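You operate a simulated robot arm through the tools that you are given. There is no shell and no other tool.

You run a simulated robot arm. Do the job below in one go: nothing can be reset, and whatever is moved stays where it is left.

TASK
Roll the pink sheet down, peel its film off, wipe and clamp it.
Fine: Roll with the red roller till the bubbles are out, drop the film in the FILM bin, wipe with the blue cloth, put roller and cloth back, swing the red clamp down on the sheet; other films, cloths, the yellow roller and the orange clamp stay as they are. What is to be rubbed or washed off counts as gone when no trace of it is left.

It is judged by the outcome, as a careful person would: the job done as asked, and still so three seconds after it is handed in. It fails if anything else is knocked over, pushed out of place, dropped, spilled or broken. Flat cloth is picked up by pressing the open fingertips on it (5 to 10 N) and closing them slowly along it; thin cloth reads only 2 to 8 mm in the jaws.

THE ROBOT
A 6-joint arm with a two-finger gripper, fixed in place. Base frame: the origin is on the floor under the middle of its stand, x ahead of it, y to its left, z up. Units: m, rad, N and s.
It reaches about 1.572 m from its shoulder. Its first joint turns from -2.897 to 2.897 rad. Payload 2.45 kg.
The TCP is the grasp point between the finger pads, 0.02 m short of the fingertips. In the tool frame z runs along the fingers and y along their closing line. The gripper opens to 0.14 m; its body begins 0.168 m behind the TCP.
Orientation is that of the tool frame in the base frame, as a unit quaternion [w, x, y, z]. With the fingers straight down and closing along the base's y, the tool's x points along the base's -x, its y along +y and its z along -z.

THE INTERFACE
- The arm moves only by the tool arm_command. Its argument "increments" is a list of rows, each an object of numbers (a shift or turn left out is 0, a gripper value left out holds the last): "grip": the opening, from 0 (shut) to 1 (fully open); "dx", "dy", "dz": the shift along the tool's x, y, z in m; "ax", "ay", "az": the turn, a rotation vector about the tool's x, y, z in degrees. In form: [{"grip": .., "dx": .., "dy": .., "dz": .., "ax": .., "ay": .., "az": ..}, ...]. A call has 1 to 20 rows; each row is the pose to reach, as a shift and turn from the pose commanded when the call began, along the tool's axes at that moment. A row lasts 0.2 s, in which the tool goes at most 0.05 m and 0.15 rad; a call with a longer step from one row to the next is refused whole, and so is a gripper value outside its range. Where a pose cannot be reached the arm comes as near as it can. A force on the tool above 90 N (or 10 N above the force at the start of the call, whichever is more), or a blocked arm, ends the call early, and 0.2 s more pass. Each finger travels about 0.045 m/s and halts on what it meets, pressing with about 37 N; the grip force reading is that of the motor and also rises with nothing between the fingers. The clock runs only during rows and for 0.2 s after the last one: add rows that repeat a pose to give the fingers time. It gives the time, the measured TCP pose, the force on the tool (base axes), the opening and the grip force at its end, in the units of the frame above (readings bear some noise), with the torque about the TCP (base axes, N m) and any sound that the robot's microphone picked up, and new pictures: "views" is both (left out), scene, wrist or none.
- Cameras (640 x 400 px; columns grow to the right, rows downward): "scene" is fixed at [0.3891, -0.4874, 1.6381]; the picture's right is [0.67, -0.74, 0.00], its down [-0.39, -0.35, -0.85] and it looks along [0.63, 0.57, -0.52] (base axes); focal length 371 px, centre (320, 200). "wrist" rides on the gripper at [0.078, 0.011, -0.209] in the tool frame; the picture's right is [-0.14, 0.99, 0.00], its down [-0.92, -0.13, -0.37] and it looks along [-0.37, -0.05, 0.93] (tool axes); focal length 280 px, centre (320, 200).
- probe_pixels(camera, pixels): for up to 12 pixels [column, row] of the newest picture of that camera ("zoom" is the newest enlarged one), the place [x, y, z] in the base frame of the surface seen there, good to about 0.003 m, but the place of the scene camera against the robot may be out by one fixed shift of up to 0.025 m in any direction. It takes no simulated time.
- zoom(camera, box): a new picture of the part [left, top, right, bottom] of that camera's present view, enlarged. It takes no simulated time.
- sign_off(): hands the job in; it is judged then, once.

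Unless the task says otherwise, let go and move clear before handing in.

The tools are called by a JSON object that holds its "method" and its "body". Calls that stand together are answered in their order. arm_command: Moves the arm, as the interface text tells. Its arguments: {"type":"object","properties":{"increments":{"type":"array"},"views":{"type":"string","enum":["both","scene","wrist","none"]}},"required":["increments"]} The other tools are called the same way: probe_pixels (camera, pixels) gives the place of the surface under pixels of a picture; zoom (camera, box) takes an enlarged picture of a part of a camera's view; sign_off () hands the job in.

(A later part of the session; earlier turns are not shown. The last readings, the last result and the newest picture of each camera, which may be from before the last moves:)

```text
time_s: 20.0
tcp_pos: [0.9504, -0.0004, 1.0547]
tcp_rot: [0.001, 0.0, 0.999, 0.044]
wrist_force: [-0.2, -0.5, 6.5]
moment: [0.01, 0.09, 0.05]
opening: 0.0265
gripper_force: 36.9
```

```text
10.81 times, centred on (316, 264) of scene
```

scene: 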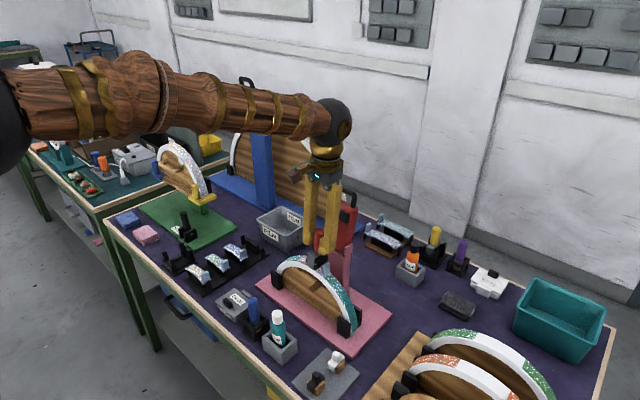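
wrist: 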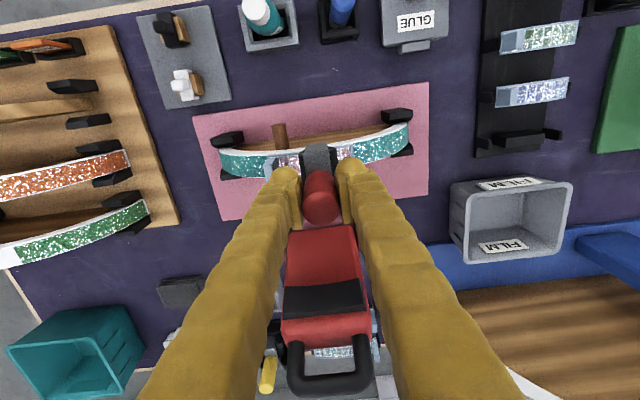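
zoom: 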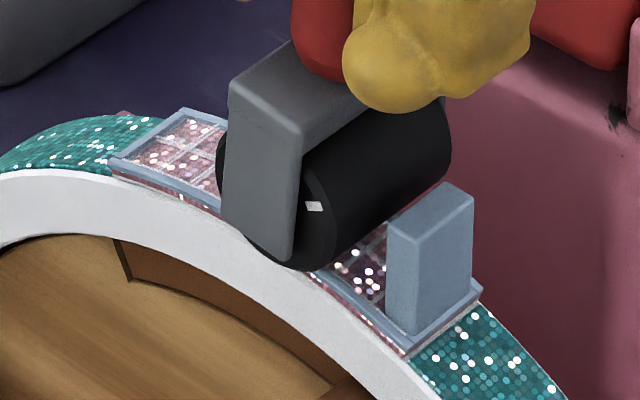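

There is a small gap to the tab and ~8 N. I'll press 1 mm further and inch closer to the tab to learn the stiffness.

{"method": "arm_command", "body": {"increments": [{"grip": 0, "dz": 0.001}, {"dy": -0.0022, "dz": 0.001, "ax": -0.5}, {"dy": -0.0044, "dz": 0.0011, "ax": -1}], "views": "scene"}}

{"method": "zoom", "body": {"camera": "scene", "box": [292, 245, 340, 282]}}

```text
time_s: 20.8
tcp_pos: [0.951, -0.0039, 1.0532]
tcp_rot: [0.0, 0.0, 0.999, 0.053]
wrist_force: [-0.3, -1.9, 19.0]
moment: [0.06, 0.04, 0.03]
opening: 0.0266
gripper_force: 37.2
```

scene: 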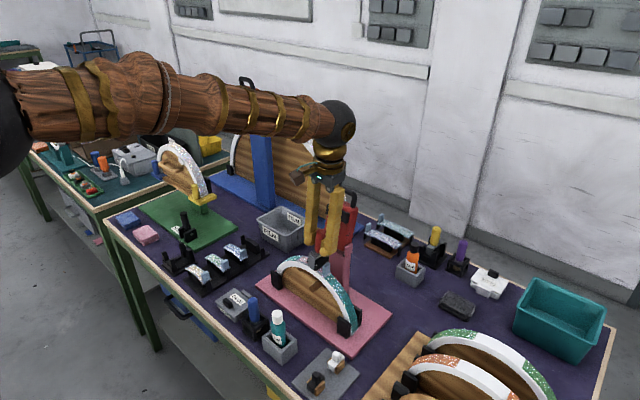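

```text
10.81 times, centred on (316, 264) of scene
```

zoom: 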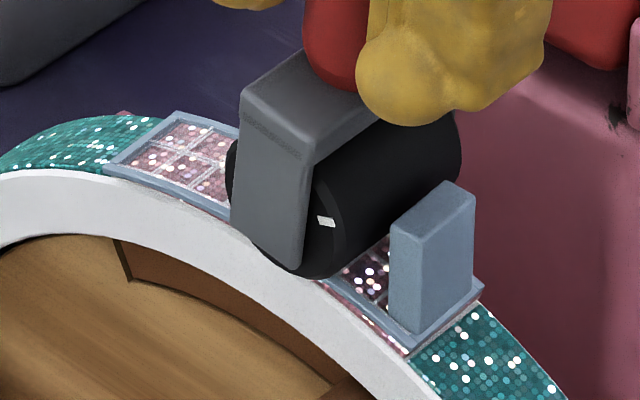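

Stiffness is about 11 N/mm, now ~20 N, and there's still a small gap to the tab. I'll nudge slightly closer, then roll back along the sheet at about 20 N.

{"method": "arm_command", "body": {"increments": [{"grip": 0, "dy": -0.0044, "dz": 0.0002, "ax": -1}, {"dy": -0.0066, "dz": 0.0004, "ax": -1.5}, {"dy": -0.0066, "dz": 0.0004, "ax": -1.5}, {"dy": 0, "dz": 0, "ax": 0}, {"dy": 0.0088, "dz": -0.0002, "ax": 2}, {"dy": 0.0176, "dz": -0.0002, "ax": 4}, {"dy": 0.0264, "dz": 0.0002, "ax": 6}, {"dy": 0.0352, "dz": 0.0012, "ax": 8}, {"dy": 0.0439, "dz": 0.0026, "ax": 10}, {"dy": 0.0526, "dz": 0.0047, "ax": 12}, {"dy": 0.0612, "dz": 0.0071, "ax": 14}, {"dy": 0.0697, "dz": 0.0098, "ax": 16}, {"dy": 0.0782, "dz": 0.0128, "ax": 18}], "views": "scene"}}

{"method": "zoom", "body": {"camera": "scene", "box": [292, 245, 340, 282]}}

```text
time_s: 23.6
tcp_pos: [0.952, 0.0759, 1.0489]
tcp_rot: [0.0, 0.001, 0.995, -0.104]
wrist_force: [-0.7, 0.4, -1.1]
moment: [0.04, 0.02, -0.01]
opening: 0.0264
gripper_force: 36.9
```

scene: 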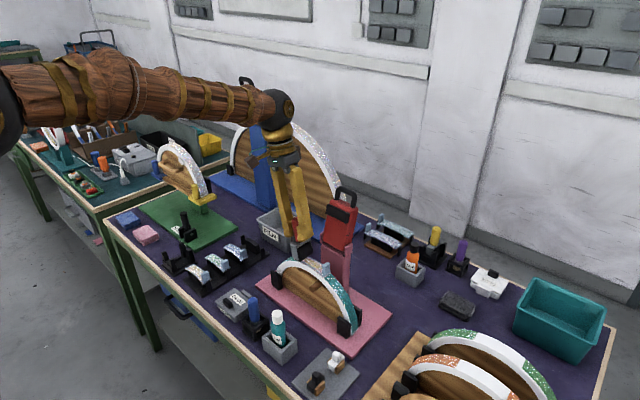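

```text
10.81 times, centred on (316, 264) of scene
```

zoom: 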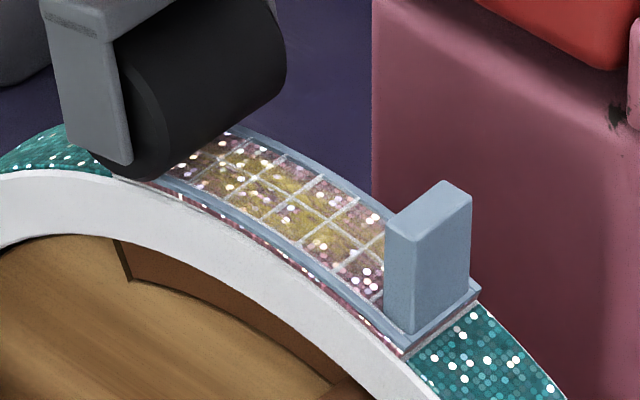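

The white blisters are gone where I rolled firmly, and a yellowish tint has appeared (zoom (270,190)), while the +y end near the drum is not fully rolled. There's no contact here now, so I'll press down in small steps.

{"method": "arm_command", "body": {"increments": [{"grip": 0, "dz": 0.0008}, {"dz": 0.0015}], "views": "none"}}

```text
time_s: 24.2
tcp_pos: [0.9507, 0.0761, 1.0477]
tcp_rot: [0.0, 0.0, 0.995, -0.104]
wrist_force: [0.9, 0.7, 0.5]
moment: [0.04, -0.04, -0.02]
opening: 0.0264
gripper_force: 36.8
```

Only faint contact so far. I'll press a bit more.

{"method": "arm_command", "body": {"increments": [{"grip": 0, "dz": 0.0008}, {"dz": 0.0016}], "views": "none"}}

```text
time_s: 24.8
tcp_pos: [0.9507, 0.0749, 1.047]
tcp_rot: [0.001, 0.001, 0.995, -0.103]
wrist_force: [-0.5, 3.3, 9.5]
moment: [0.09, 0.02, 0.01]
opening: 0.0264
gripper_force: 36.9
```

About 11 N now. The contact depth changed by several mm, so I'll check whether the roller has slipped in the grip.

{"method": "arm_command", "body": {"increments": [{"grip": 0, "dz": 0.0}], "views": "both"}}

{"method": "zoom", "body": {"camera": "scene", "box": [270, 200, 350, 290]}}

{"method": "zoom", "body": {"camera": "wrist", "box": [260, 130, 380, 230]}}

{"method": "probe_pixels", "body": {"camera": "wrist", "pixels": [[317, 152], [317, 160], [320, 175], [320, 195], [320, 205], [320, 215]]}}

```text
time_s: 25.2
tcp_pos: [0.9507, 0.0742, 1.0467]
tcp_rot: [0.0, 0.0, 0.995, -0.104]
wrist_force: [1.1, 4.5, 12.7]
moment: [0.08, -0.06, -0.02]
opening: 0.0262
gripper_force: 37.6
```

scene: 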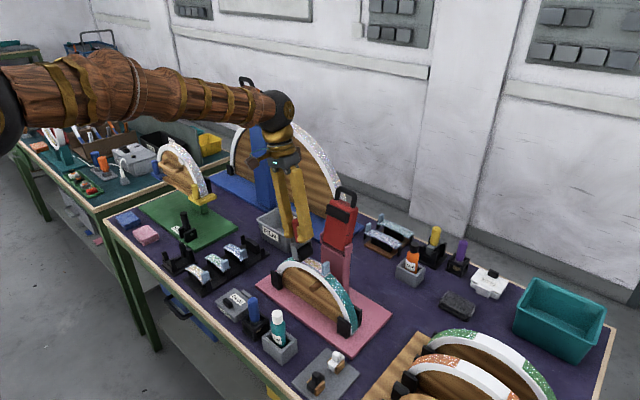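
wrist: 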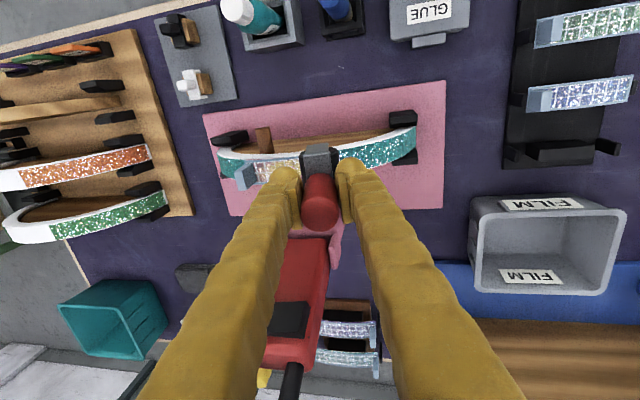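

```text
4.44 times, centred on (310, 245) of scene
```

zoom: 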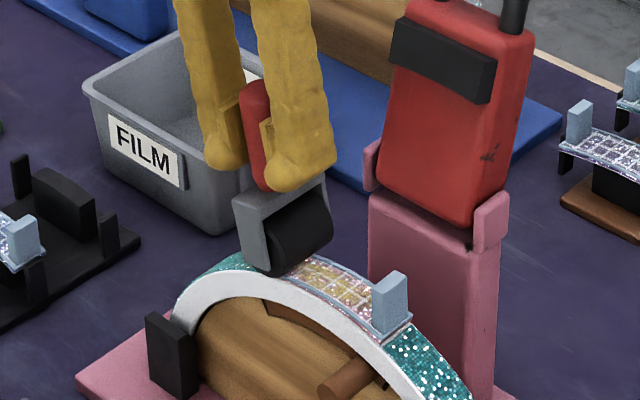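

```text
4.00 times, centred on (320, 180) of wrist
```

zoom: 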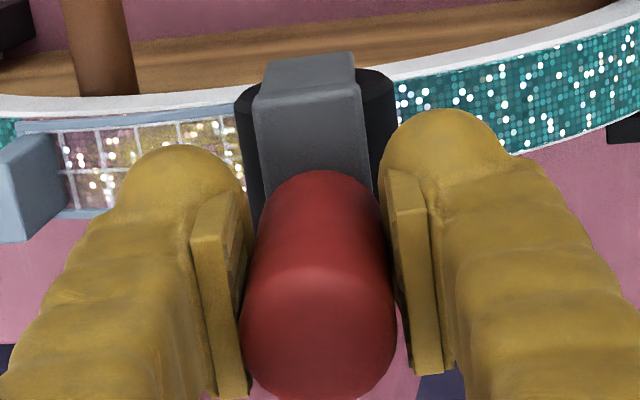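

```text
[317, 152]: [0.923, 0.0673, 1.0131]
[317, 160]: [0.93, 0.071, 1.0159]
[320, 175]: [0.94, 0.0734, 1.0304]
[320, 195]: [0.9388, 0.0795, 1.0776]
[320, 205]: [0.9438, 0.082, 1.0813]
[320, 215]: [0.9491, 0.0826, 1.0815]
```

The roller has slid up about 8 mm in the grip (bracket top is now 31 mm below the TCP), so I'll allow for that on return. I'll keep rolling to the +y end and back with the present depth.

{"method": "arm_command", "body": {"increments": [{"grip": 0, "dy": 0.0044, "dz": 0.0003, "ax": 1}, {"dy": 0.0087, "dz": 0.0005, "ax": 2}, {"dy": 0.0131, "dz": 0.0008, "ax": 3}, {"dy": 0.0175, "dz": 0.001, "ax": 4}, {"dy": 0.0218, "dz": 0.0014, "ax": 5}, {"dy": 0.024, "dz": 0.0016, "ax": 5.5}], "views": "scene"}}

{"method": "zoom", "body": {"camera": "scene", "box": [292, 245, 340, 282]}}

```text
time_s: 26.6
tcp_pos: [0.9508, 0.0974, 1.0391]
tcp_rot: [0.0, 0.0, 0.988, -0.152]
wrist_force: [-0.2, 3.7, 4.6]
moment: [0.07, -0.02, 0.03]
opening: 0.0262
gripper_force: 37.5
```

scene: 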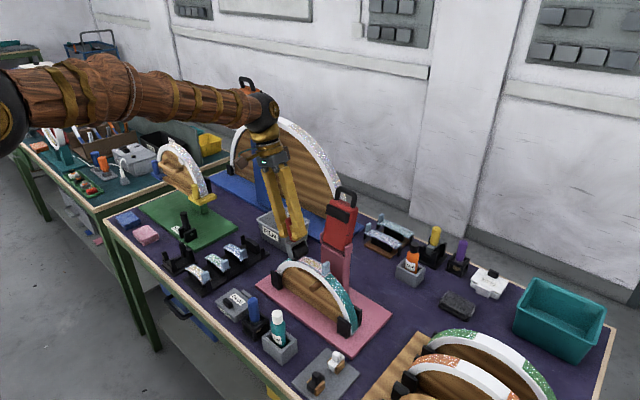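

```text
10.81 times, centred on (316, 264) of scene
```

zoom: 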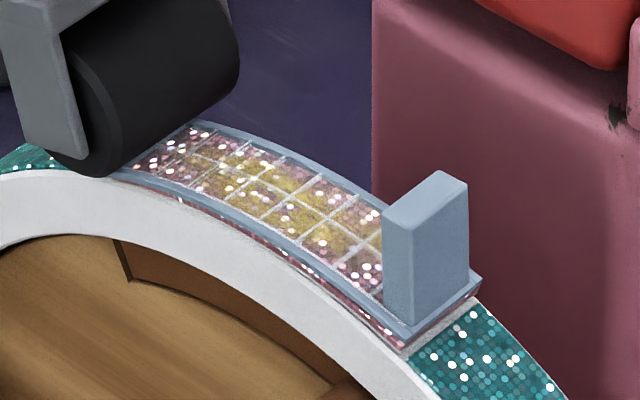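

The blister marks look gone and the sheet has a yellowish patch of glue haze. I'll roll back toward the apex with pressure and read the force.

{"method": "arm_command", "body": {"increments": [{"grip": 0, "dy": -0.0065, "dz": 0.0006, "ax": -1.5}, {"dy": -0.0152, "dz": 0.0011, "ax": -3.5}, {"dy": -0.0239, "dz": 0.0012, "ax": -5.5}, {"dy": -0.0325, "dz": 0.0019, "ax": -7.5}, {"dy": -0.0411, "dz": 0.0029, "ax": -9.5}, {"dy": -0.0497, "dz": 0.0043, "ax": -11.5}, {"dy": -0.0582, "dz": 0.0061, "ax": -13.5}], "views": "none"}}

```text
time_s: 28.2
tcp_pos: [0.95, 0.04, 1.0515]
tcp_rot: [0.001, 0.0, 0.999, -0.034]
wrist_force: [-1.3, 1.6, 19.6]
moment: [0.02, 0.34, 0.06]
opening: 0.0265
gripper_force: 36.9
```

About 21 N here. I'll continue toward the tab end.

{"method": "arm_command", "body": {"increments": [{"grip": 0, "dy": -0.0087, "dz": 0.0, "ax": -2}, {"dy": -0.0175, "dz": 0.0003, "ax": -4}, {"dy": -0.0262, "dz": 0.0012, "ax": -6}, {"dy": -0.0348, "dz": 0.0024, "ax": -8}, {"dy": -0.0434, "dz": 0.004, "ax": -10}, {"dy": -0.0477, "dz": 0.005, "ax": -11}], "views": "scene"}}

{"method": "zoom", "body": {"camera": "scene", "box": [292, 245, 340, 282]}}

```text
time_s: 29.6
tcp_pos: [0.9501, -0.006, 1.0499]
tcp_rot: [0.0, 0.0, 0.998, 0.062]
wrist_force: [0.8, -0.7, 6.5]
moment: [0.01, -0.05, -0.03]
opening: 0.0264
gripper_force: 37.3
```

scene: 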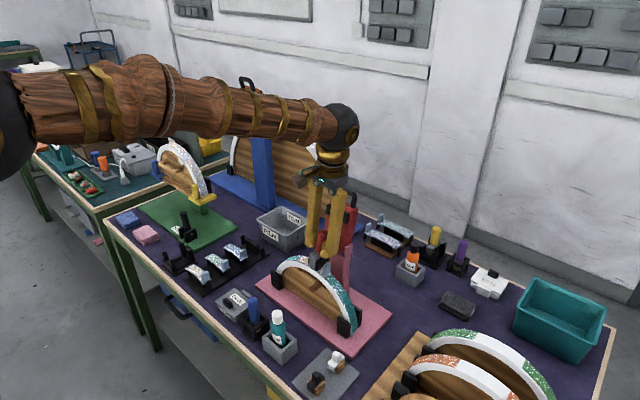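

```text
10.81 times, centred on (316, 264) of scene
```

zoom: 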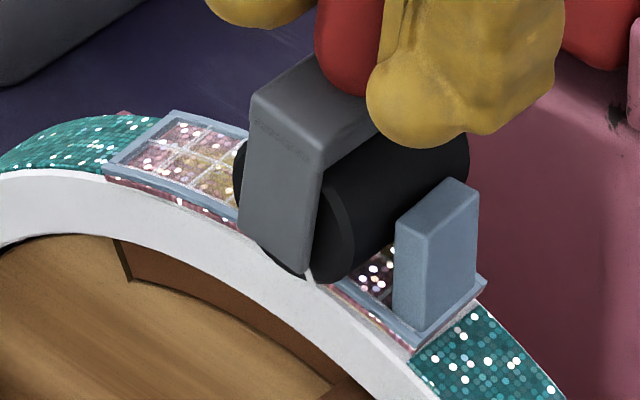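

About 8 N at the tab side. I'll do one more firm pass over the full sheet toward +y, then lift off to inspect.

{"method": "arm_command", "body": {"increments": [{"grip": 0, "dz": 0.001}, {"dy": -0.0044, "dz": 0.0012, "ax": -1}, {"dy": 0.0044, "dz": 0.001, "ax": 1}, {"dy": 0.0131, "dz": 0.0009, "ax": 3}, {"dy": 0.0217, "dz": 0.0012, "ax": 5}, {"dy": 0.0304, "dz": 0.0019, "ax": 7}, {"dy": 0.039, "dz": 0.0031, "ax": 9}, {"dy": 0.0476, "dz": 0.0045, "ax": 11}, {"dy": 0.0561, "dz": 0.0063, "ax": 13}, {"dy": 0.0646, "dz": 0.0087, "ax": 15}, {"dy": 0.0729, "dz": 0.0114, "ax": 17}, {"dy": 0.0812, "dz": 0.0145, "ax": 19}, {"dy": 0.0894, "dz": 0.0178, "ax": 21}, {"dy": 0.0974, "dz": 0.0213, "ax": 23}, {"dy": 0.1054, "dz": 0.0251, "ax": 25}], "views": "scene"}}

{"method": "zoom", "body": {"camera": "scene", "box": [292, 245, 340, 282]}}

```text
time_s: 32.8
tcp_pos: [0.9509, 0.1008, 1.0382]
tcp_rot: [0.001, 0.001, 0.988, -0.156]
wrist_force: [0.1, 0.1, -1.9]
moment: [0.02, 0.0, -0.01]
opening: 0.0263
gripper_force: 37.0
```

scene: 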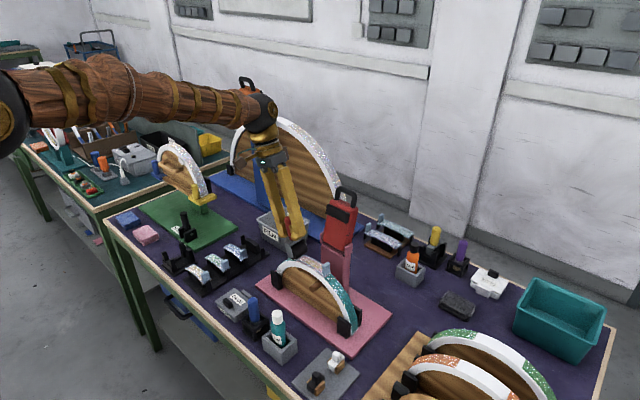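

```text
10.81 times, centred on (316, 264) of scene
```

zoom: 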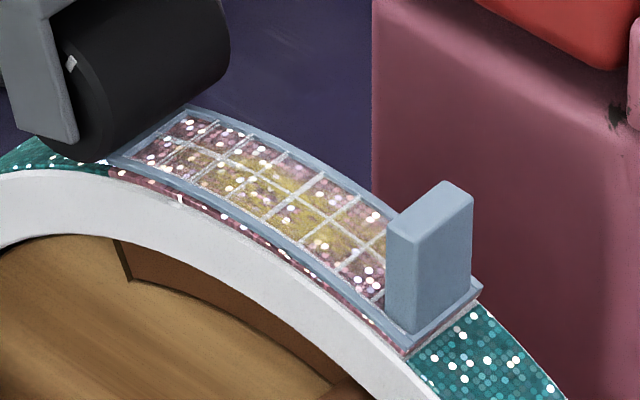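

The film surface shows no white blisters now, only a yellow haze. I'll lift off, straighten up, and inspect from the wrist camera.

{"method": "arm_command", "body": {"increments": [{"grip": 0, "dz": -0.015}, {"dz": -0.04, "ax": -5}, {"dz": -0.07, "ax": -11}, {"dz": -0.1, "ax": -18}, {"dx": 0.04, "dy": 0.02, "dz": -0.1, "ax": -18}, {"dx": 0.08, "dy": 0.04, "dz": -0.1, "ax": -18}, {"dx": 0.12, "dy": 0.06, "dz": -0.1, "ax": -18}, {"dx": 0.12, "dy": 0.06, "dz": -0.1, "ax": -18}]}}

```text
time_s: 34.6
tcp_pos: [0.8293, 0.1875, 1.1144]
tcp_rot: [0.0, -0.001, 1.0, 0.001]
wrist_force: [0.6, -0.1, -0.9]
moment: [-0.06, 0.04, 0.01]
opening: 0.0262
gripper_force: 37.1
```

scene: 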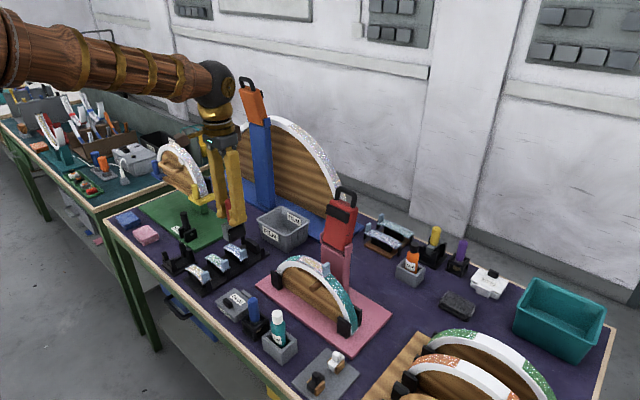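
wrist: 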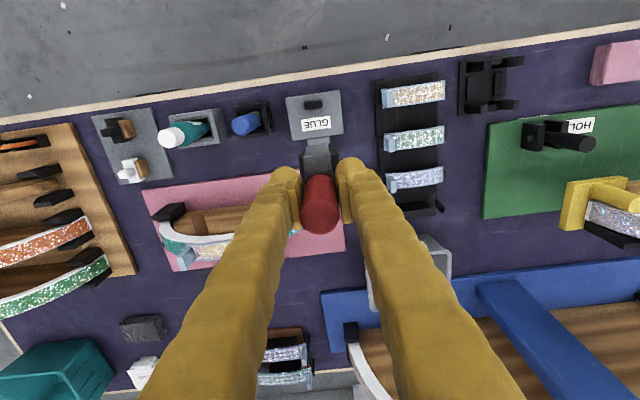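

Lifted clear with the tool upright. I'll zoom in on the sheet from both cameras to confirm the bubbles are out.

{"method": "zoom", "body": {"camera": "scene", "box": [298, 250, 334, 280]}}

{"method": "zoom", "body": {"camera": "wrist", "box": [155, 210, 245, 275]}}

{"method": "zoom", "body": {"camera": "scene", "box": [200, 190, 260, 250]}}

{"method": "probe_pixels", "body": {"camera": "wrist", "pixels": [[317, 150], [317, 158], [310, 158], [325, 158], [320, 205], [320, 215], [488, 85], [470, 65], [515, 65], [470, 105], [512, 104], [490, 72]]}}

```text
13.33 times, centred on (316, 265) of scene
```

zoom: 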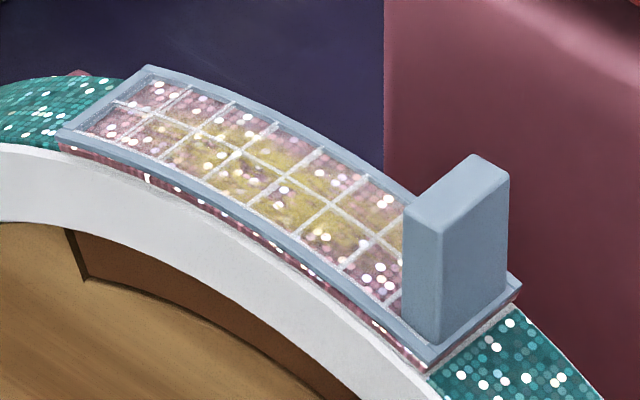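

```text
6.15 times, centred on (200, 242) of wrist
```

zoom: 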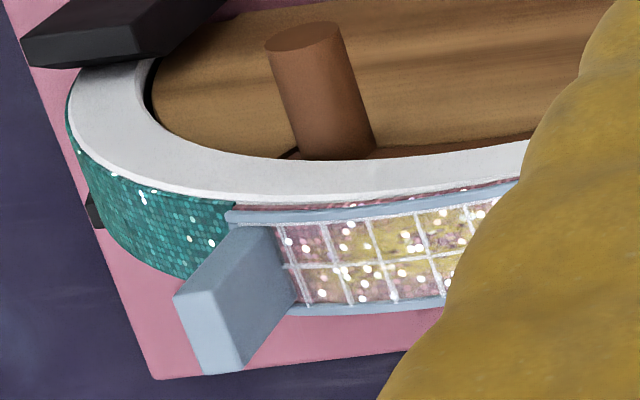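

```text
6.67 times, centred on (230, 220) of scene
```

zoom: 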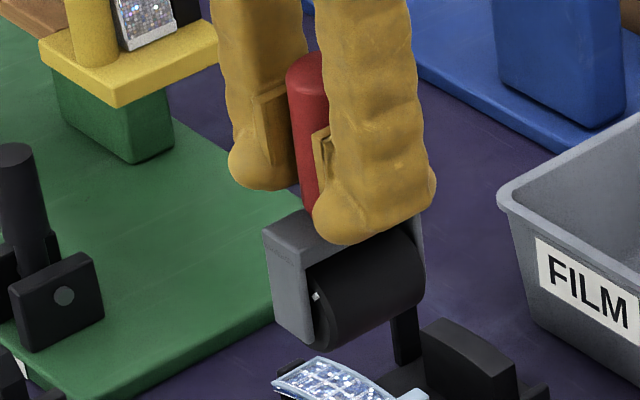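

```text
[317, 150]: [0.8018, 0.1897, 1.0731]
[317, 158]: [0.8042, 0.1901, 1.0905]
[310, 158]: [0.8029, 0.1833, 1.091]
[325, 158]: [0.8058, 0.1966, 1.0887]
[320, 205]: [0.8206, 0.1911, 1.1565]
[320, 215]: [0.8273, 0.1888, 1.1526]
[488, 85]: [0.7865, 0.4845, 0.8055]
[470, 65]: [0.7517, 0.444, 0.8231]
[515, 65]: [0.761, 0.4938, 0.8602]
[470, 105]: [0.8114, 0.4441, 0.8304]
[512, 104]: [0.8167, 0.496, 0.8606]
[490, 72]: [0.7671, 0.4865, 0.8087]
```

The white blisters are gone. The roller has slipped about 14 mm up in the grip (bracket top ~24–25 mm below the TCP), so its cradle height is now TCP z≈0.888. I'll carry it above its cradle.

{"method": "arm_command", "body": {"increments": [{"grip": 0, "dx": 0.006, "dy": 0.04}, {"dx": 0.013, "dy": 0.085}, {"dx": 0.02, "dy": 0.13}, {"dx": 0.027, "dy": 0.175}, {"dx": 0.034, "dy": 0.22}, {"dx": 0.041, "dy": 0.26}, {"dx": 0.0453, "dy": 0.2866}, {"dx": 0.0453, "dy": 0.2866, "dz": 0.04}, {"dx": 0.0453, "dy": 0.2866, "dz": 0.08}, {"dx": 0.0453, "dy": 0.2866, "dz": 0.11}, {"dx": 0.0453, "dy": 0.2866, "dz": 0.13}, {"dx": 0.0453, "dy": 0.2866, "dz": 0.13}]}}

```text
time_s: 37.2
tcp_pos: [0.7872, 0.4738, 0.9834]
tcp_rot: [0.0, 0.0, 1.0, 0.0]
wrist_force: [0.2, 0.0, -1.6]
moment: [0.0, -0.01, -0.01]
opening: 0.0264
gripper_force: 36.6
```

scene: 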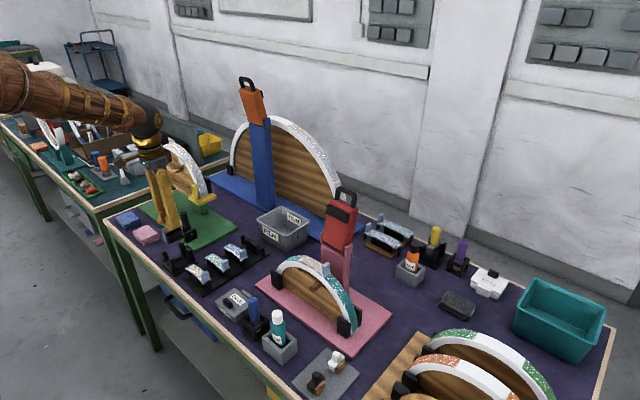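
wrist: 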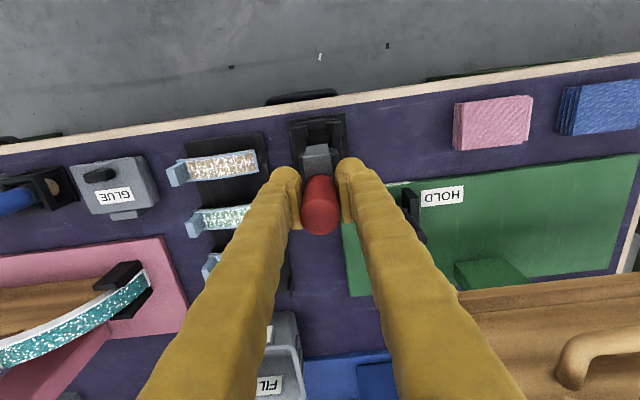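

Positioned above the cradle with x about 3 mm too far. I'll check the roller's attitude before lowering.

{"method": "zoom", "body": {"camera": "scene", "box": [145, 205, 215, 275]}}

{"method": "zoom", "body": {"camera": "wrist", "box": [270, 95, 370, 240]}}

{"method": "probe_pixels", "body": {"camera": "wrist", "pixels": [[316, 146], [316, 155], [316, 165], [307, 160], [327, 160], [320, 205], [320, 220], [295, 122], [340, 118], [296, 145], [344, 140], [318, 125]]}}

```text
5.71 times, centred on (180, 240) of scene
```

zoom: 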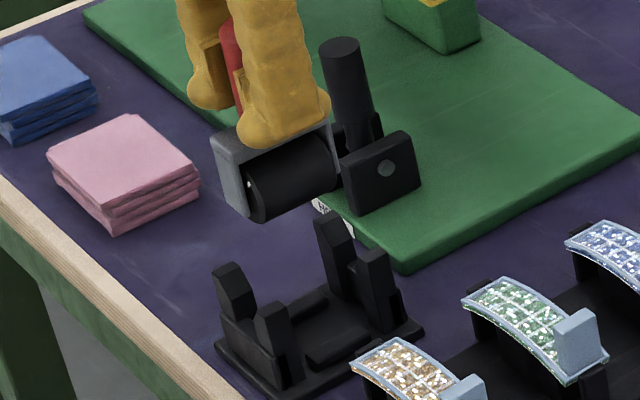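

```text
2.76 times, centred on (320, 168) of wrist
```

zoom: 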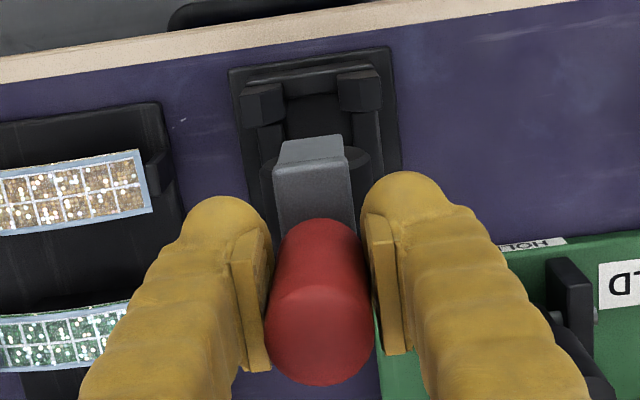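

```text
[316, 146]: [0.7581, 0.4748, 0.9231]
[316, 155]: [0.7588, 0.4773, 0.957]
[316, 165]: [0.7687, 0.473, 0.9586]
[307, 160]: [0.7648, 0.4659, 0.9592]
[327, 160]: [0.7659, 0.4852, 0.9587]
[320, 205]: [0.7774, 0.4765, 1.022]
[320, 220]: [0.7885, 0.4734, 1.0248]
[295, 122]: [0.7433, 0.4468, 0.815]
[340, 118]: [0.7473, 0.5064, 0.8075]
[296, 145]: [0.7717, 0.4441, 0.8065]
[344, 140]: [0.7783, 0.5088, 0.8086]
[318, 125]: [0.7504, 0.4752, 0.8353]
```

The roller hangs level over the cradle, and slip is 14.3 mm, giving a rest at TCP z≈0.888. I'll correct x by 3 mm and lower slowly.

{"method": "arm_command", "body": {"increments": [{"grip": 0, "dx": 0.0025}, {"dx": 0.0025, "dz": 0.03}, {"dx": 0.0025, "dz": 0.055}, {"dx": 0.0025, "dz": 0.075}, {"dx": 0.0025, "dz": 0.085}, {"dx": 0.0025, "dz": 0.09}, {"dx": 0.0025, "dz": 0.093}]}}

{"method": "zoom", "body": {"camera": "scene", "box": [145, 205, 215, 275]}}

```text
time_s: 38.8
tcp_pos: [0.7826, 0.4756, 0.8908]
tcp_rot: [0.0, 0.0, 1.0, 0.002]
wrist_force: [0.1, 0.3, -1.4]
moment: [-0.01, 0.0, -0.01]
opening: 0.0265
gripper_force: 37.1
```

scene: 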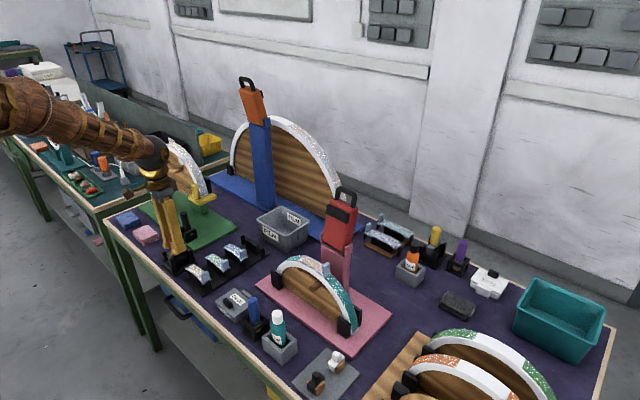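
wrist: 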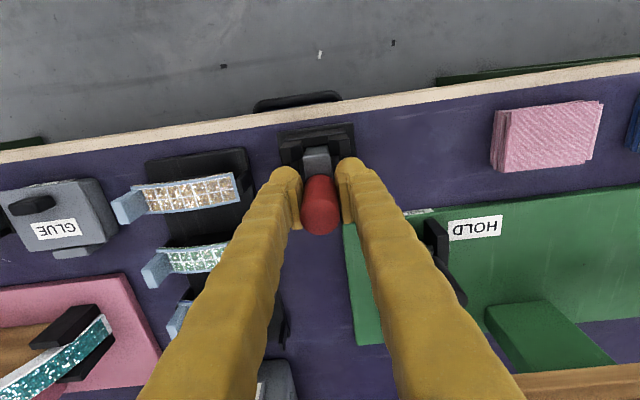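

```text
5.71 times, centred on (180, 240) of scene
```

zoom: 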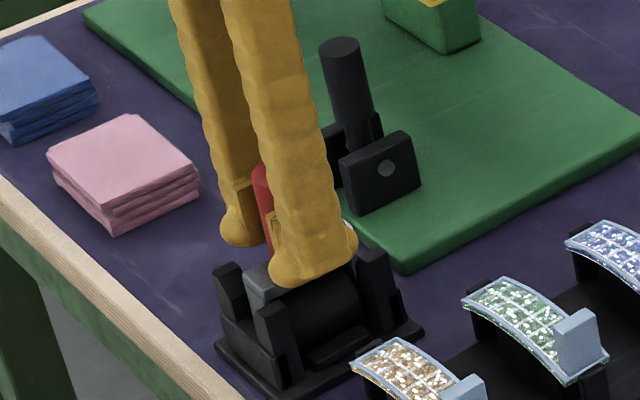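

The roller sits between the cradle posts with no contact force yet. I'll ease it down until it touches.

{"method": "arm_command", "body": {"increments": [{"grip": 0, "dz": 0.0015}, {"dz": 0.003}], "views": "none"}}

```text
time_s: 39.4
tcp_pos: [0.7826, 0.4757, 0.8887]
tcp_rot: [0.001, -0.001, 1.0, 0.001]
wrist_force: [-8.0, -1.8, 29.0]
moment: [-0.08, -0.08, 0.09]
opening: 0.0261
gripper_force: 37.3
```

It has touched down (30 N). I'll back off 1.5 mm and open the fingers, then rise.

{"method": "arm_command", "body": {"increments": [{"grip": 0, "dz": -0.0015}, {"dz": -0.0015, "grip": 0.22}, {"dz": -0.0015, "grip": 0.3}, {"dz": -0.0015, "grip": 0.38}, {"dz": -0.0015, "grip": 0.42}, {"dz": -0.0015, "grip": 0.42}], "views": "both"}}

{"method": "zoom", "body": {"camera": "scene", "box": [145, 205, 215, 275]}}

```text
time_s: 40.8
tcp_pos: [0.7831, 0.4748, 0.8887]
tcp_rot: [-0.001, 0.0, 1.0, 0.0]
wrist_force: [-0.1, 0.0, -0.6]
moment: [0.0, 0.02, -0.04]
opening: 0.0591
gripper_force: 0.1
```

scene: 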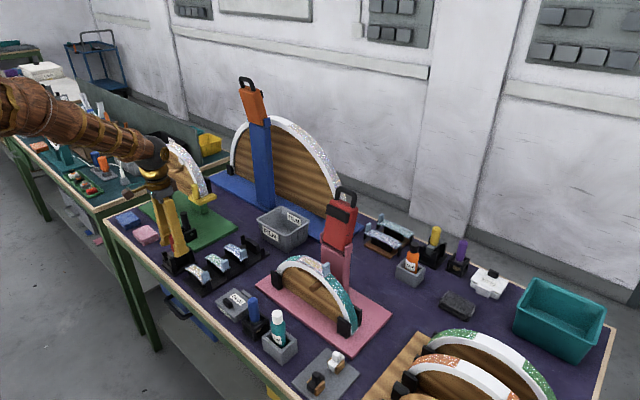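
wrist: 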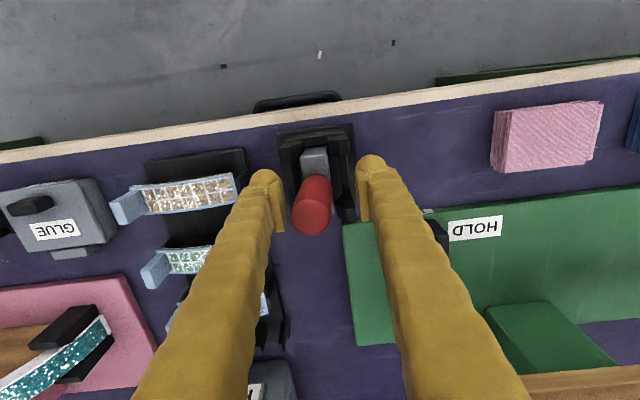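

```text
5.71 times, centred on (180, 240) of scene
```

zoom: 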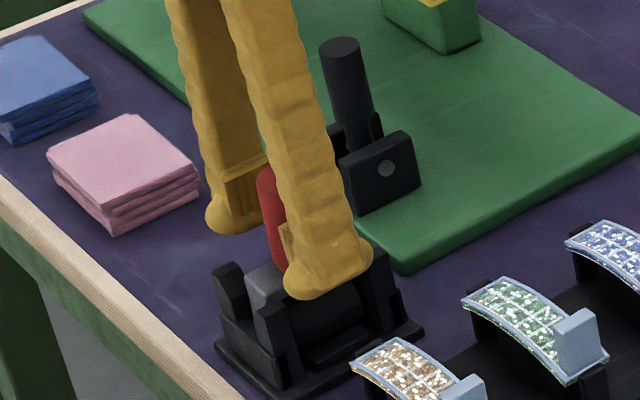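

Released; the handle is standing in the cradle. I'll rise clear and check how it sits.

{"method": "arm_command", "body": {"increments": [{"dz": -0.02}, {"dz": -0.05}, {"dz": -0.09}, {"dz": -0.13}, {"dz": -0.17}]}}

{"method": "zoom", "body": {"camera": "scene", "box": [145, 205, 215, 275]}}

{"method": "zoom", "body": {"camera": "wrist", "box": [270, 95, 370, 240]}}

```text
time_s: 42.0
tcp_pos: [0.7842, 0.4747, 1.0601]
tcp_rot: [-0.001, -0.001, 1.0, 0.0]
wrist_force: [0.1, -0.5, -1.2]
moment: [-0.03, 0.03, 0.01]
opening: 0.0588
gripper_force: 0.1
```

scene: 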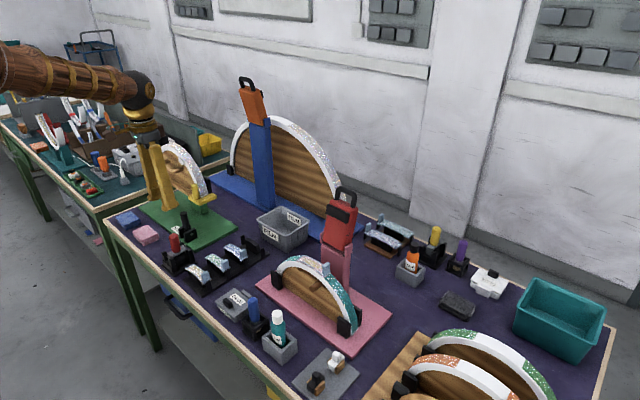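
wrist: 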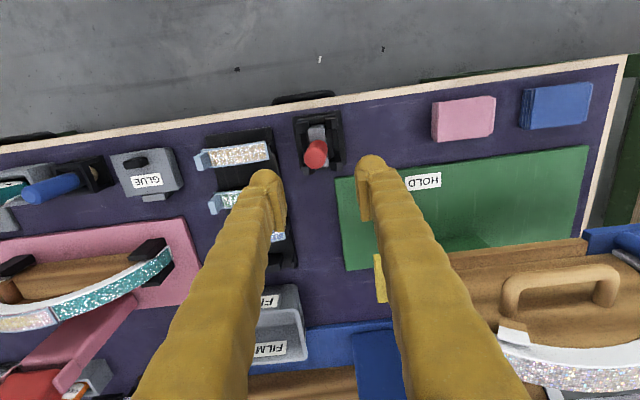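

```text
5.71 times, centred on (180, 240) of scene
```

zoom: 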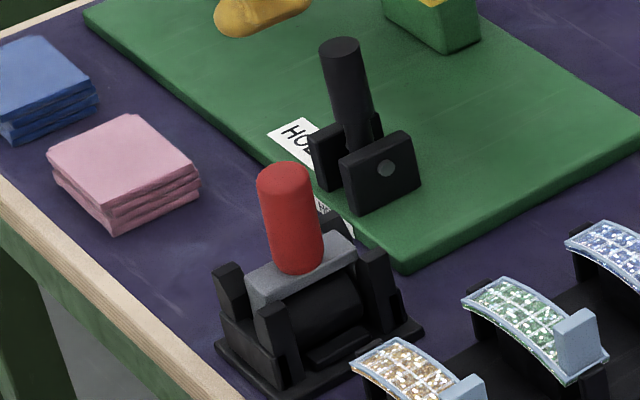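

```text
2.76 times, centred on (320, 168) of wrist
```

zoom: 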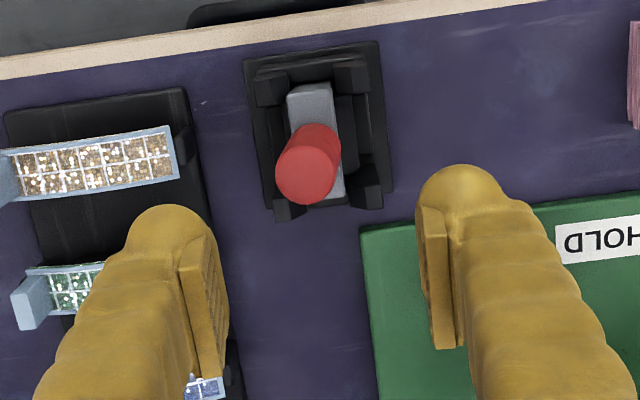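

The roller is back in its cradle. I'll check how much the handle leans.

{"method": "probe_pixels", "body": {"camera": "wrist", "pixels": [[317, 158], [314, 160], [312, 152], [320, 152], [320, 142], [317, 145], [314, 165], [318, 132], [313, 132], [322, 132], [309, 157], [322, 158]]}}

{"method": "zoom", "body": {"camera": "wrist", "box": [290, 105, 350, 175]}}

{"method": "zoom", "body": {"camera": "scene", "box": [160, 225, 195, 265]}}

```text
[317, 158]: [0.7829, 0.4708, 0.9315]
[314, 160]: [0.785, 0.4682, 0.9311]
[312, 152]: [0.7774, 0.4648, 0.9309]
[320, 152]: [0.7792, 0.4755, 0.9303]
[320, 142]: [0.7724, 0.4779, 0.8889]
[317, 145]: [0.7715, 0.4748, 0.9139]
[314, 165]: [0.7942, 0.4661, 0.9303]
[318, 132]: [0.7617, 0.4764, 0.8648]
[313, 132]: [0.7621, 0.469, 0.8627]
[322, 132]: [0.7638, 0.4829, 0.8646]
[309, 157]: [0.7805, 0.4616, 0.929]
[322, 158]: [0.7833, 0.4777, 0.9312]
```

```text
5.71 times, centred on (320, 140) of wrist
```

zoom: 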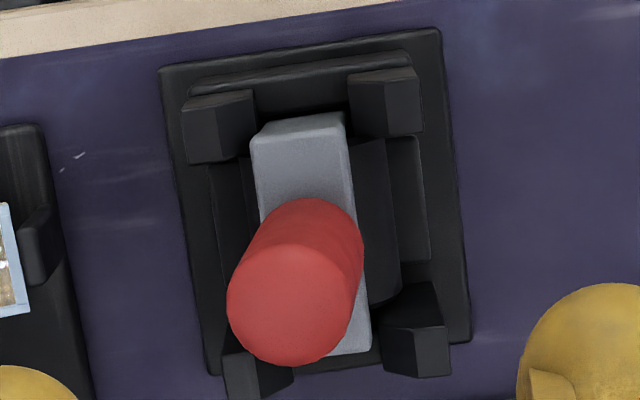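

```text
10.00 times, centred on (178, 245) of scene
```

zoom: 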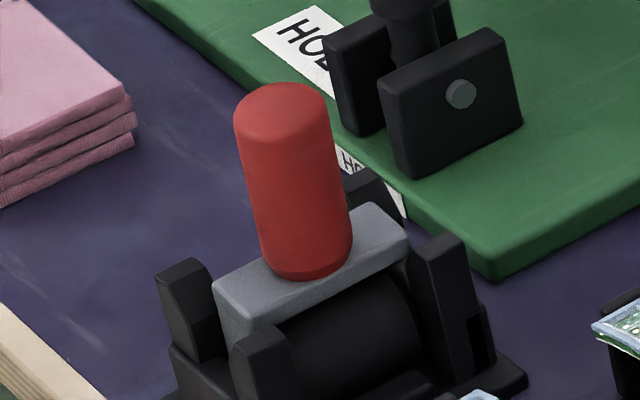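

The handle leans only about 5° and is held between the cradle posts, so it is back in place. Next I'll go for the film tab, moving back over toward the arch and staying high.

{"method": "arm_command", "body": {"increments": [{"grip": 0.42, "dz": -0.04}, {"dy": -0.04, "dz": -0.07}, {"dy": -0.085, "dz": -0.09}, {"dy": -0.13, "dz": -0.09}, {"dy": -0.175, "dz": -0.09}, {"dy": -0.22, "dz": -0.09}, {"dy": -0.265, "dz": -0.09}, {"dy": -0.31, "dz": -0.09}, {"dy": -0.355, "dz": -0.09}, {"dy": -0.4, "dz": -0.09}, {"dy": -0.445, "dz": -0.09}, {"dy": -0.49, "dz": -0.09}, {"dy": -0.505, "dz": -0.09}]}}

{"method": "zoom", "body": {"camera": "wrist", "box": [250, 200, 390, 290]}}

```text
time_s: 44.8
tcp_pos: [0.7826, -0.0312, 1.1488]
tcp_rot: [0.0, 0.0, 1.0, 0.001]
wrist_force: [0.7, -0.1, -0.2]
moment: [0.02, -0.01, 0.01]
opening: 0.0588
gripper_force: 0.2
```

scene: 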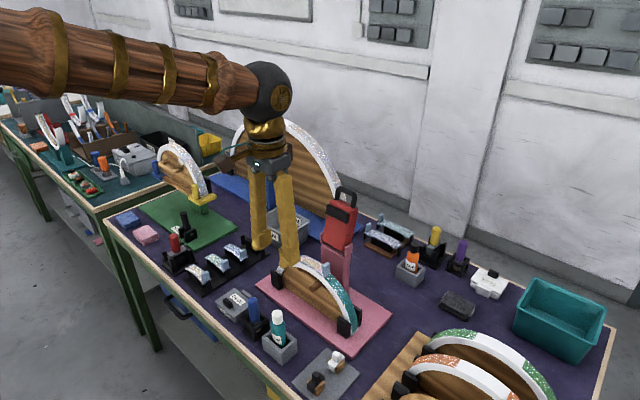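
wrist: 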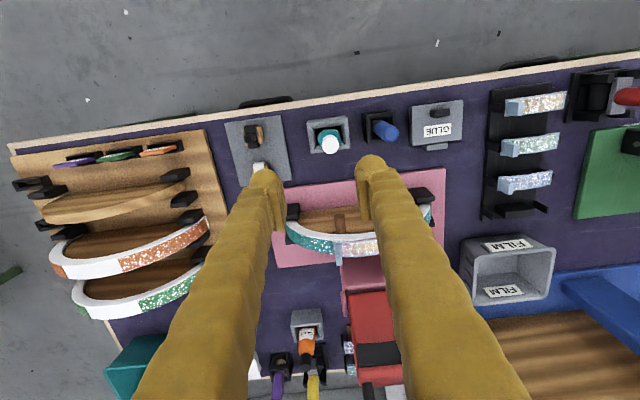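

```text
4.44 times, centred on (320, 245) of wrist
```

zoom: 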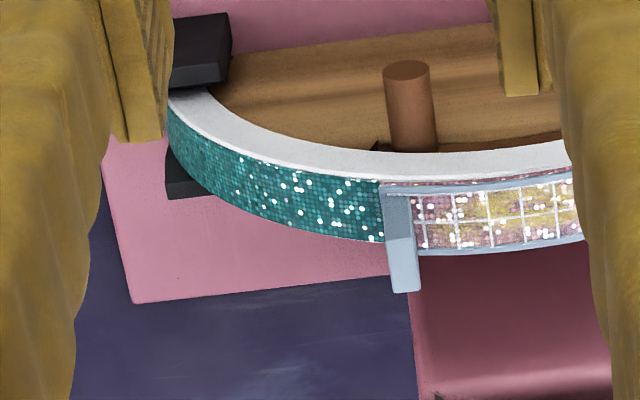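

The tab shows at wrist (338,247) for its front face and (339,260) for its top. I'll probe it.

{"method": "probe_pixels", "body": {"camera": "wrist", "pixels": [[338, 247], [337, 255], [341, 254.5], [338, 264], [341.5, 263.5], [339, 259], [336, 243], [335.5, 247], [341, 247], [339, 250], [358, 250], [345, 252]]}}

{"method": "zoom", "body": {"camera": "wrist", "box": [320, 230, 370, 275]}}

```text
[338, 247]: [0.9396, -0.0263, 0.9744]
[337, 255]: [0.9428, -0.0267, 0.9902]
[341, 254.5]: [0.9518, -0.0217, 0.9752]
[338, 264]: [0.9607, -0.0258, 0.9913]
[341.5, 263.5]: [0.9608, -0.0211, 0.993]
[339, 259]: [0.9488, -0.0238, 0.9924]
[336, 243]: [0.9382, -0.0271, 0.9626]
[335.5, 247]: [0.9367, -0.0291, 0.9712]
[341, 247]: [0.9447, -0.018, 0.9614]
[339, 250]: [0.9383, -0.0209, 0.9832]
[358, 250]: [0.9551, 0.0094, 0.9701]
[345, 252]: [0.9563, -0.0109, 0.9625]
```

```text
8.89 times, centred on (345, 252) of wrist
```

zoom: 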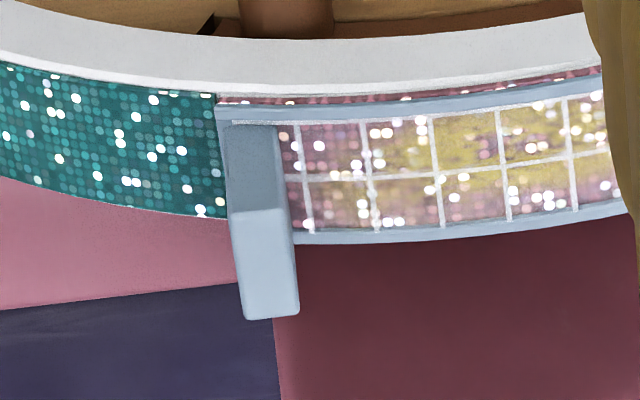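

The tab is a vertical plate centred at about (0.950, -0.024), z 0.963–0.992, ~8 mm thick. I'll move above it with narrowed fingers.

{"method": "arm_command", "body": {"increments": [{"grip": 0.33, "dx": -0.042, "dy": 0.002}, {"dx": -0.084, "dy": 0.004}, {"dx": -0.126, "dy": 0.006}, {"dx": -0.1675, "dy": 0.0072}, {"dx": -0.1675, "dy": 0.0072, "dz": 0.045}, {"dx": -0.1675, "dy": 0.0072, "dz": 0.09}, {"dx": -0.1675, "dy": 0.0072, "dz": 0.125}, {"dx": -0.1675, "dy": 0.0072, "dz": 0.125}]}}

{"method": "zoom", "body": {"camera": "wrist", "box": [260, 130, 380, 220]}}

{"method": "zoom", "body": {"camera": "scene", "box": [290, 215, 350, 285]}}

```text
time_s: 46.6
tcp_pos: [0.9503, -0.0222, 1.0249]
tcp_rot: [0.0, 0.001, 1.0, 0.001]
wrist_force: [0.1, 1.3, 0.2]
moment: [0.01, 0.0, -0.01]
opening: 0.0463
gripper_force: 0.1
```

scene: 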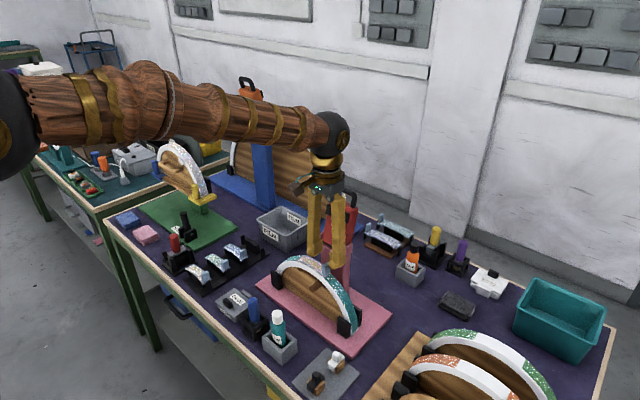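
wrist: 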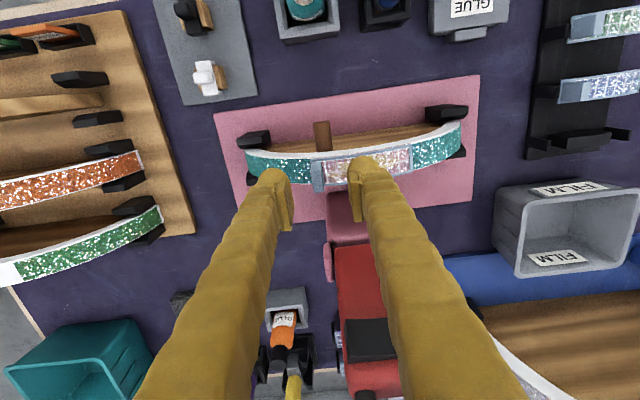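

```text
4.44 times, centred on (320, 175) of wrist
```

zoom: 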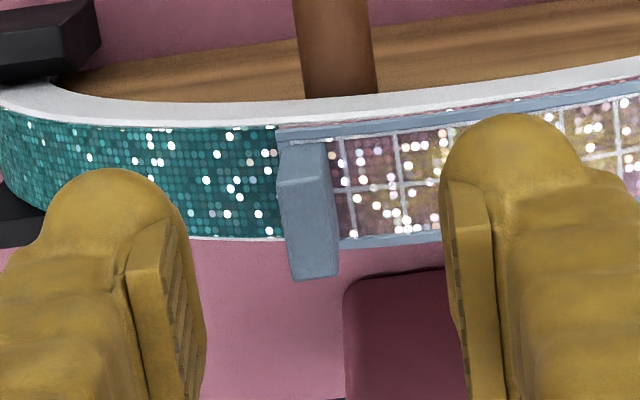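

```text
5.71 times, centred on (320, 250) of scene
```

zoom: 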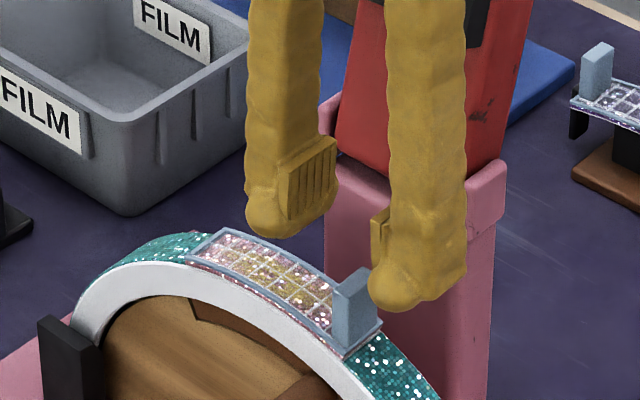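

The tab sits centred between the finger pads. I'll descend to z≈0.992 and close slowly on it.

{"method": "arm_command", "body": {"increments": [{"dy": -0.001, "dz": 0.012}, {"dy": -0.001, "dz": 0.023}, {"dy": -0.001, "dz": 0.03}, {"dy": -0.001, "dz": 0.033}, {"dy": -0.001, "dz": 0.033, "grip": 0.25}, {"dy": -0.001, "dz": 0.033, "grip": 0.18}, {"dy": -0.001, "dz": 0.033, "grip": 0.12}, {"dy": -0.001, "dz": 0.033, "grip": 0.06}, {"dy": -0.001, "dz": 0.033, "grip": 0.0}, {"dy": -0.001, "dz": 0.033, "grip": 0.0}]}}

{"method": "zoom", "body": {"camera": "scene", "box": [290, 215, 350, 285]}}

```text
time_s: 48.8
tcp_pos: [0.949, -0.0238, 0.9911]
tcp_rot: [0.0, 0.001, 1.0, 0.001]
wrist_force: [0.1, -6.3, 2.5]
moment: [-0.04, 0.0, -0.01]
opening: 0.0066
gripper_force: 34.6
```

scene: 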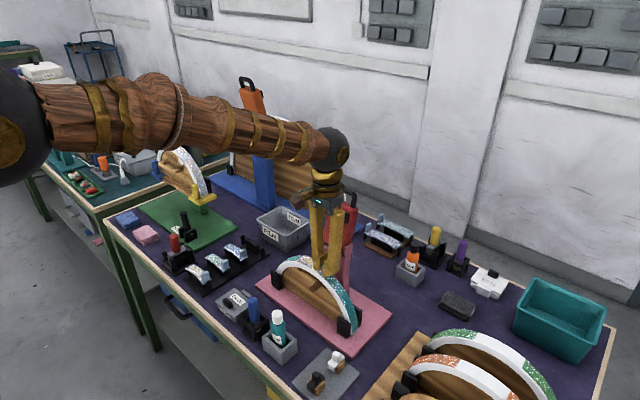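
wrist: 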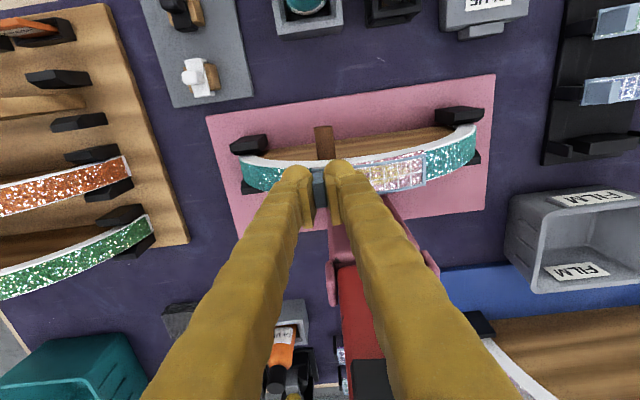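

```text
5.71 times, centred on (320, 250) of scene
```

zoom: 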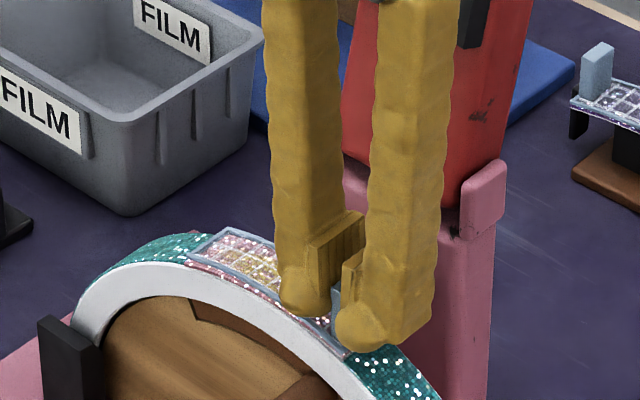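

The tab is gripped (opening 6.6 mm). I'll start peeling by lifting slowly and watching the force.

{"method": "arm_command", "body": {"increments": [{"grip": 0, "dz": -0.003}, {"dz": -0.006}, {"dy": 0.001, "dz": -0.009}, {"dy": 0.002, "dz": -0.012}], "views": "scene"}}

{"method": "zoom", "body": {"camera": "scene", "box": [290, 215, 350, 285]}}

```text
time_s: 49.8
tcp_pos: [0.9504, -0.0217, 1.0029]
tcp_rot: [0.0, 0.0, 1.0, 0.001]
wrist_force: [-0.4, 0.1, 1.0]
moment: [0.01, -0.02, 0.0]
opening: 0.0066
gripper_force: 34.2
```

scene: 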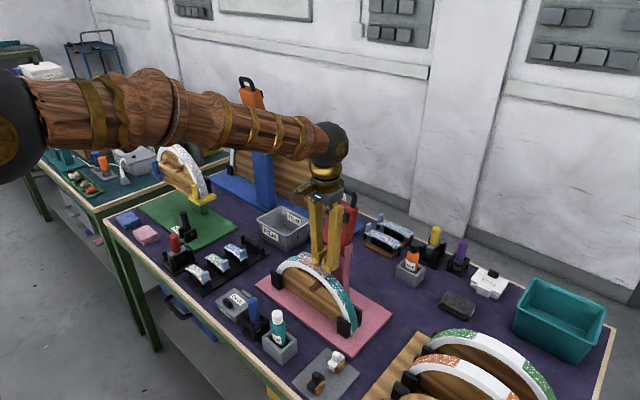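

```text
5.71 times, centred on (320, 250) of scene
```

zoom: 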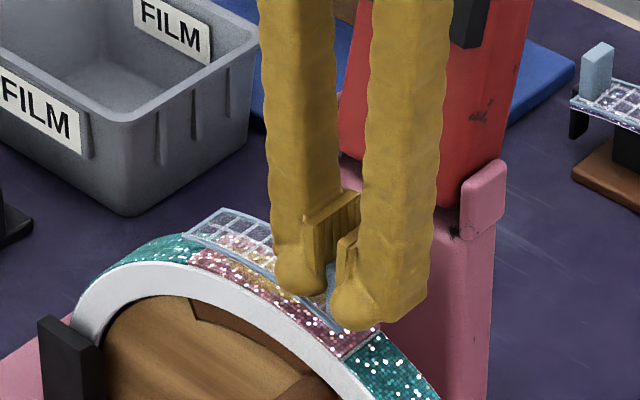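

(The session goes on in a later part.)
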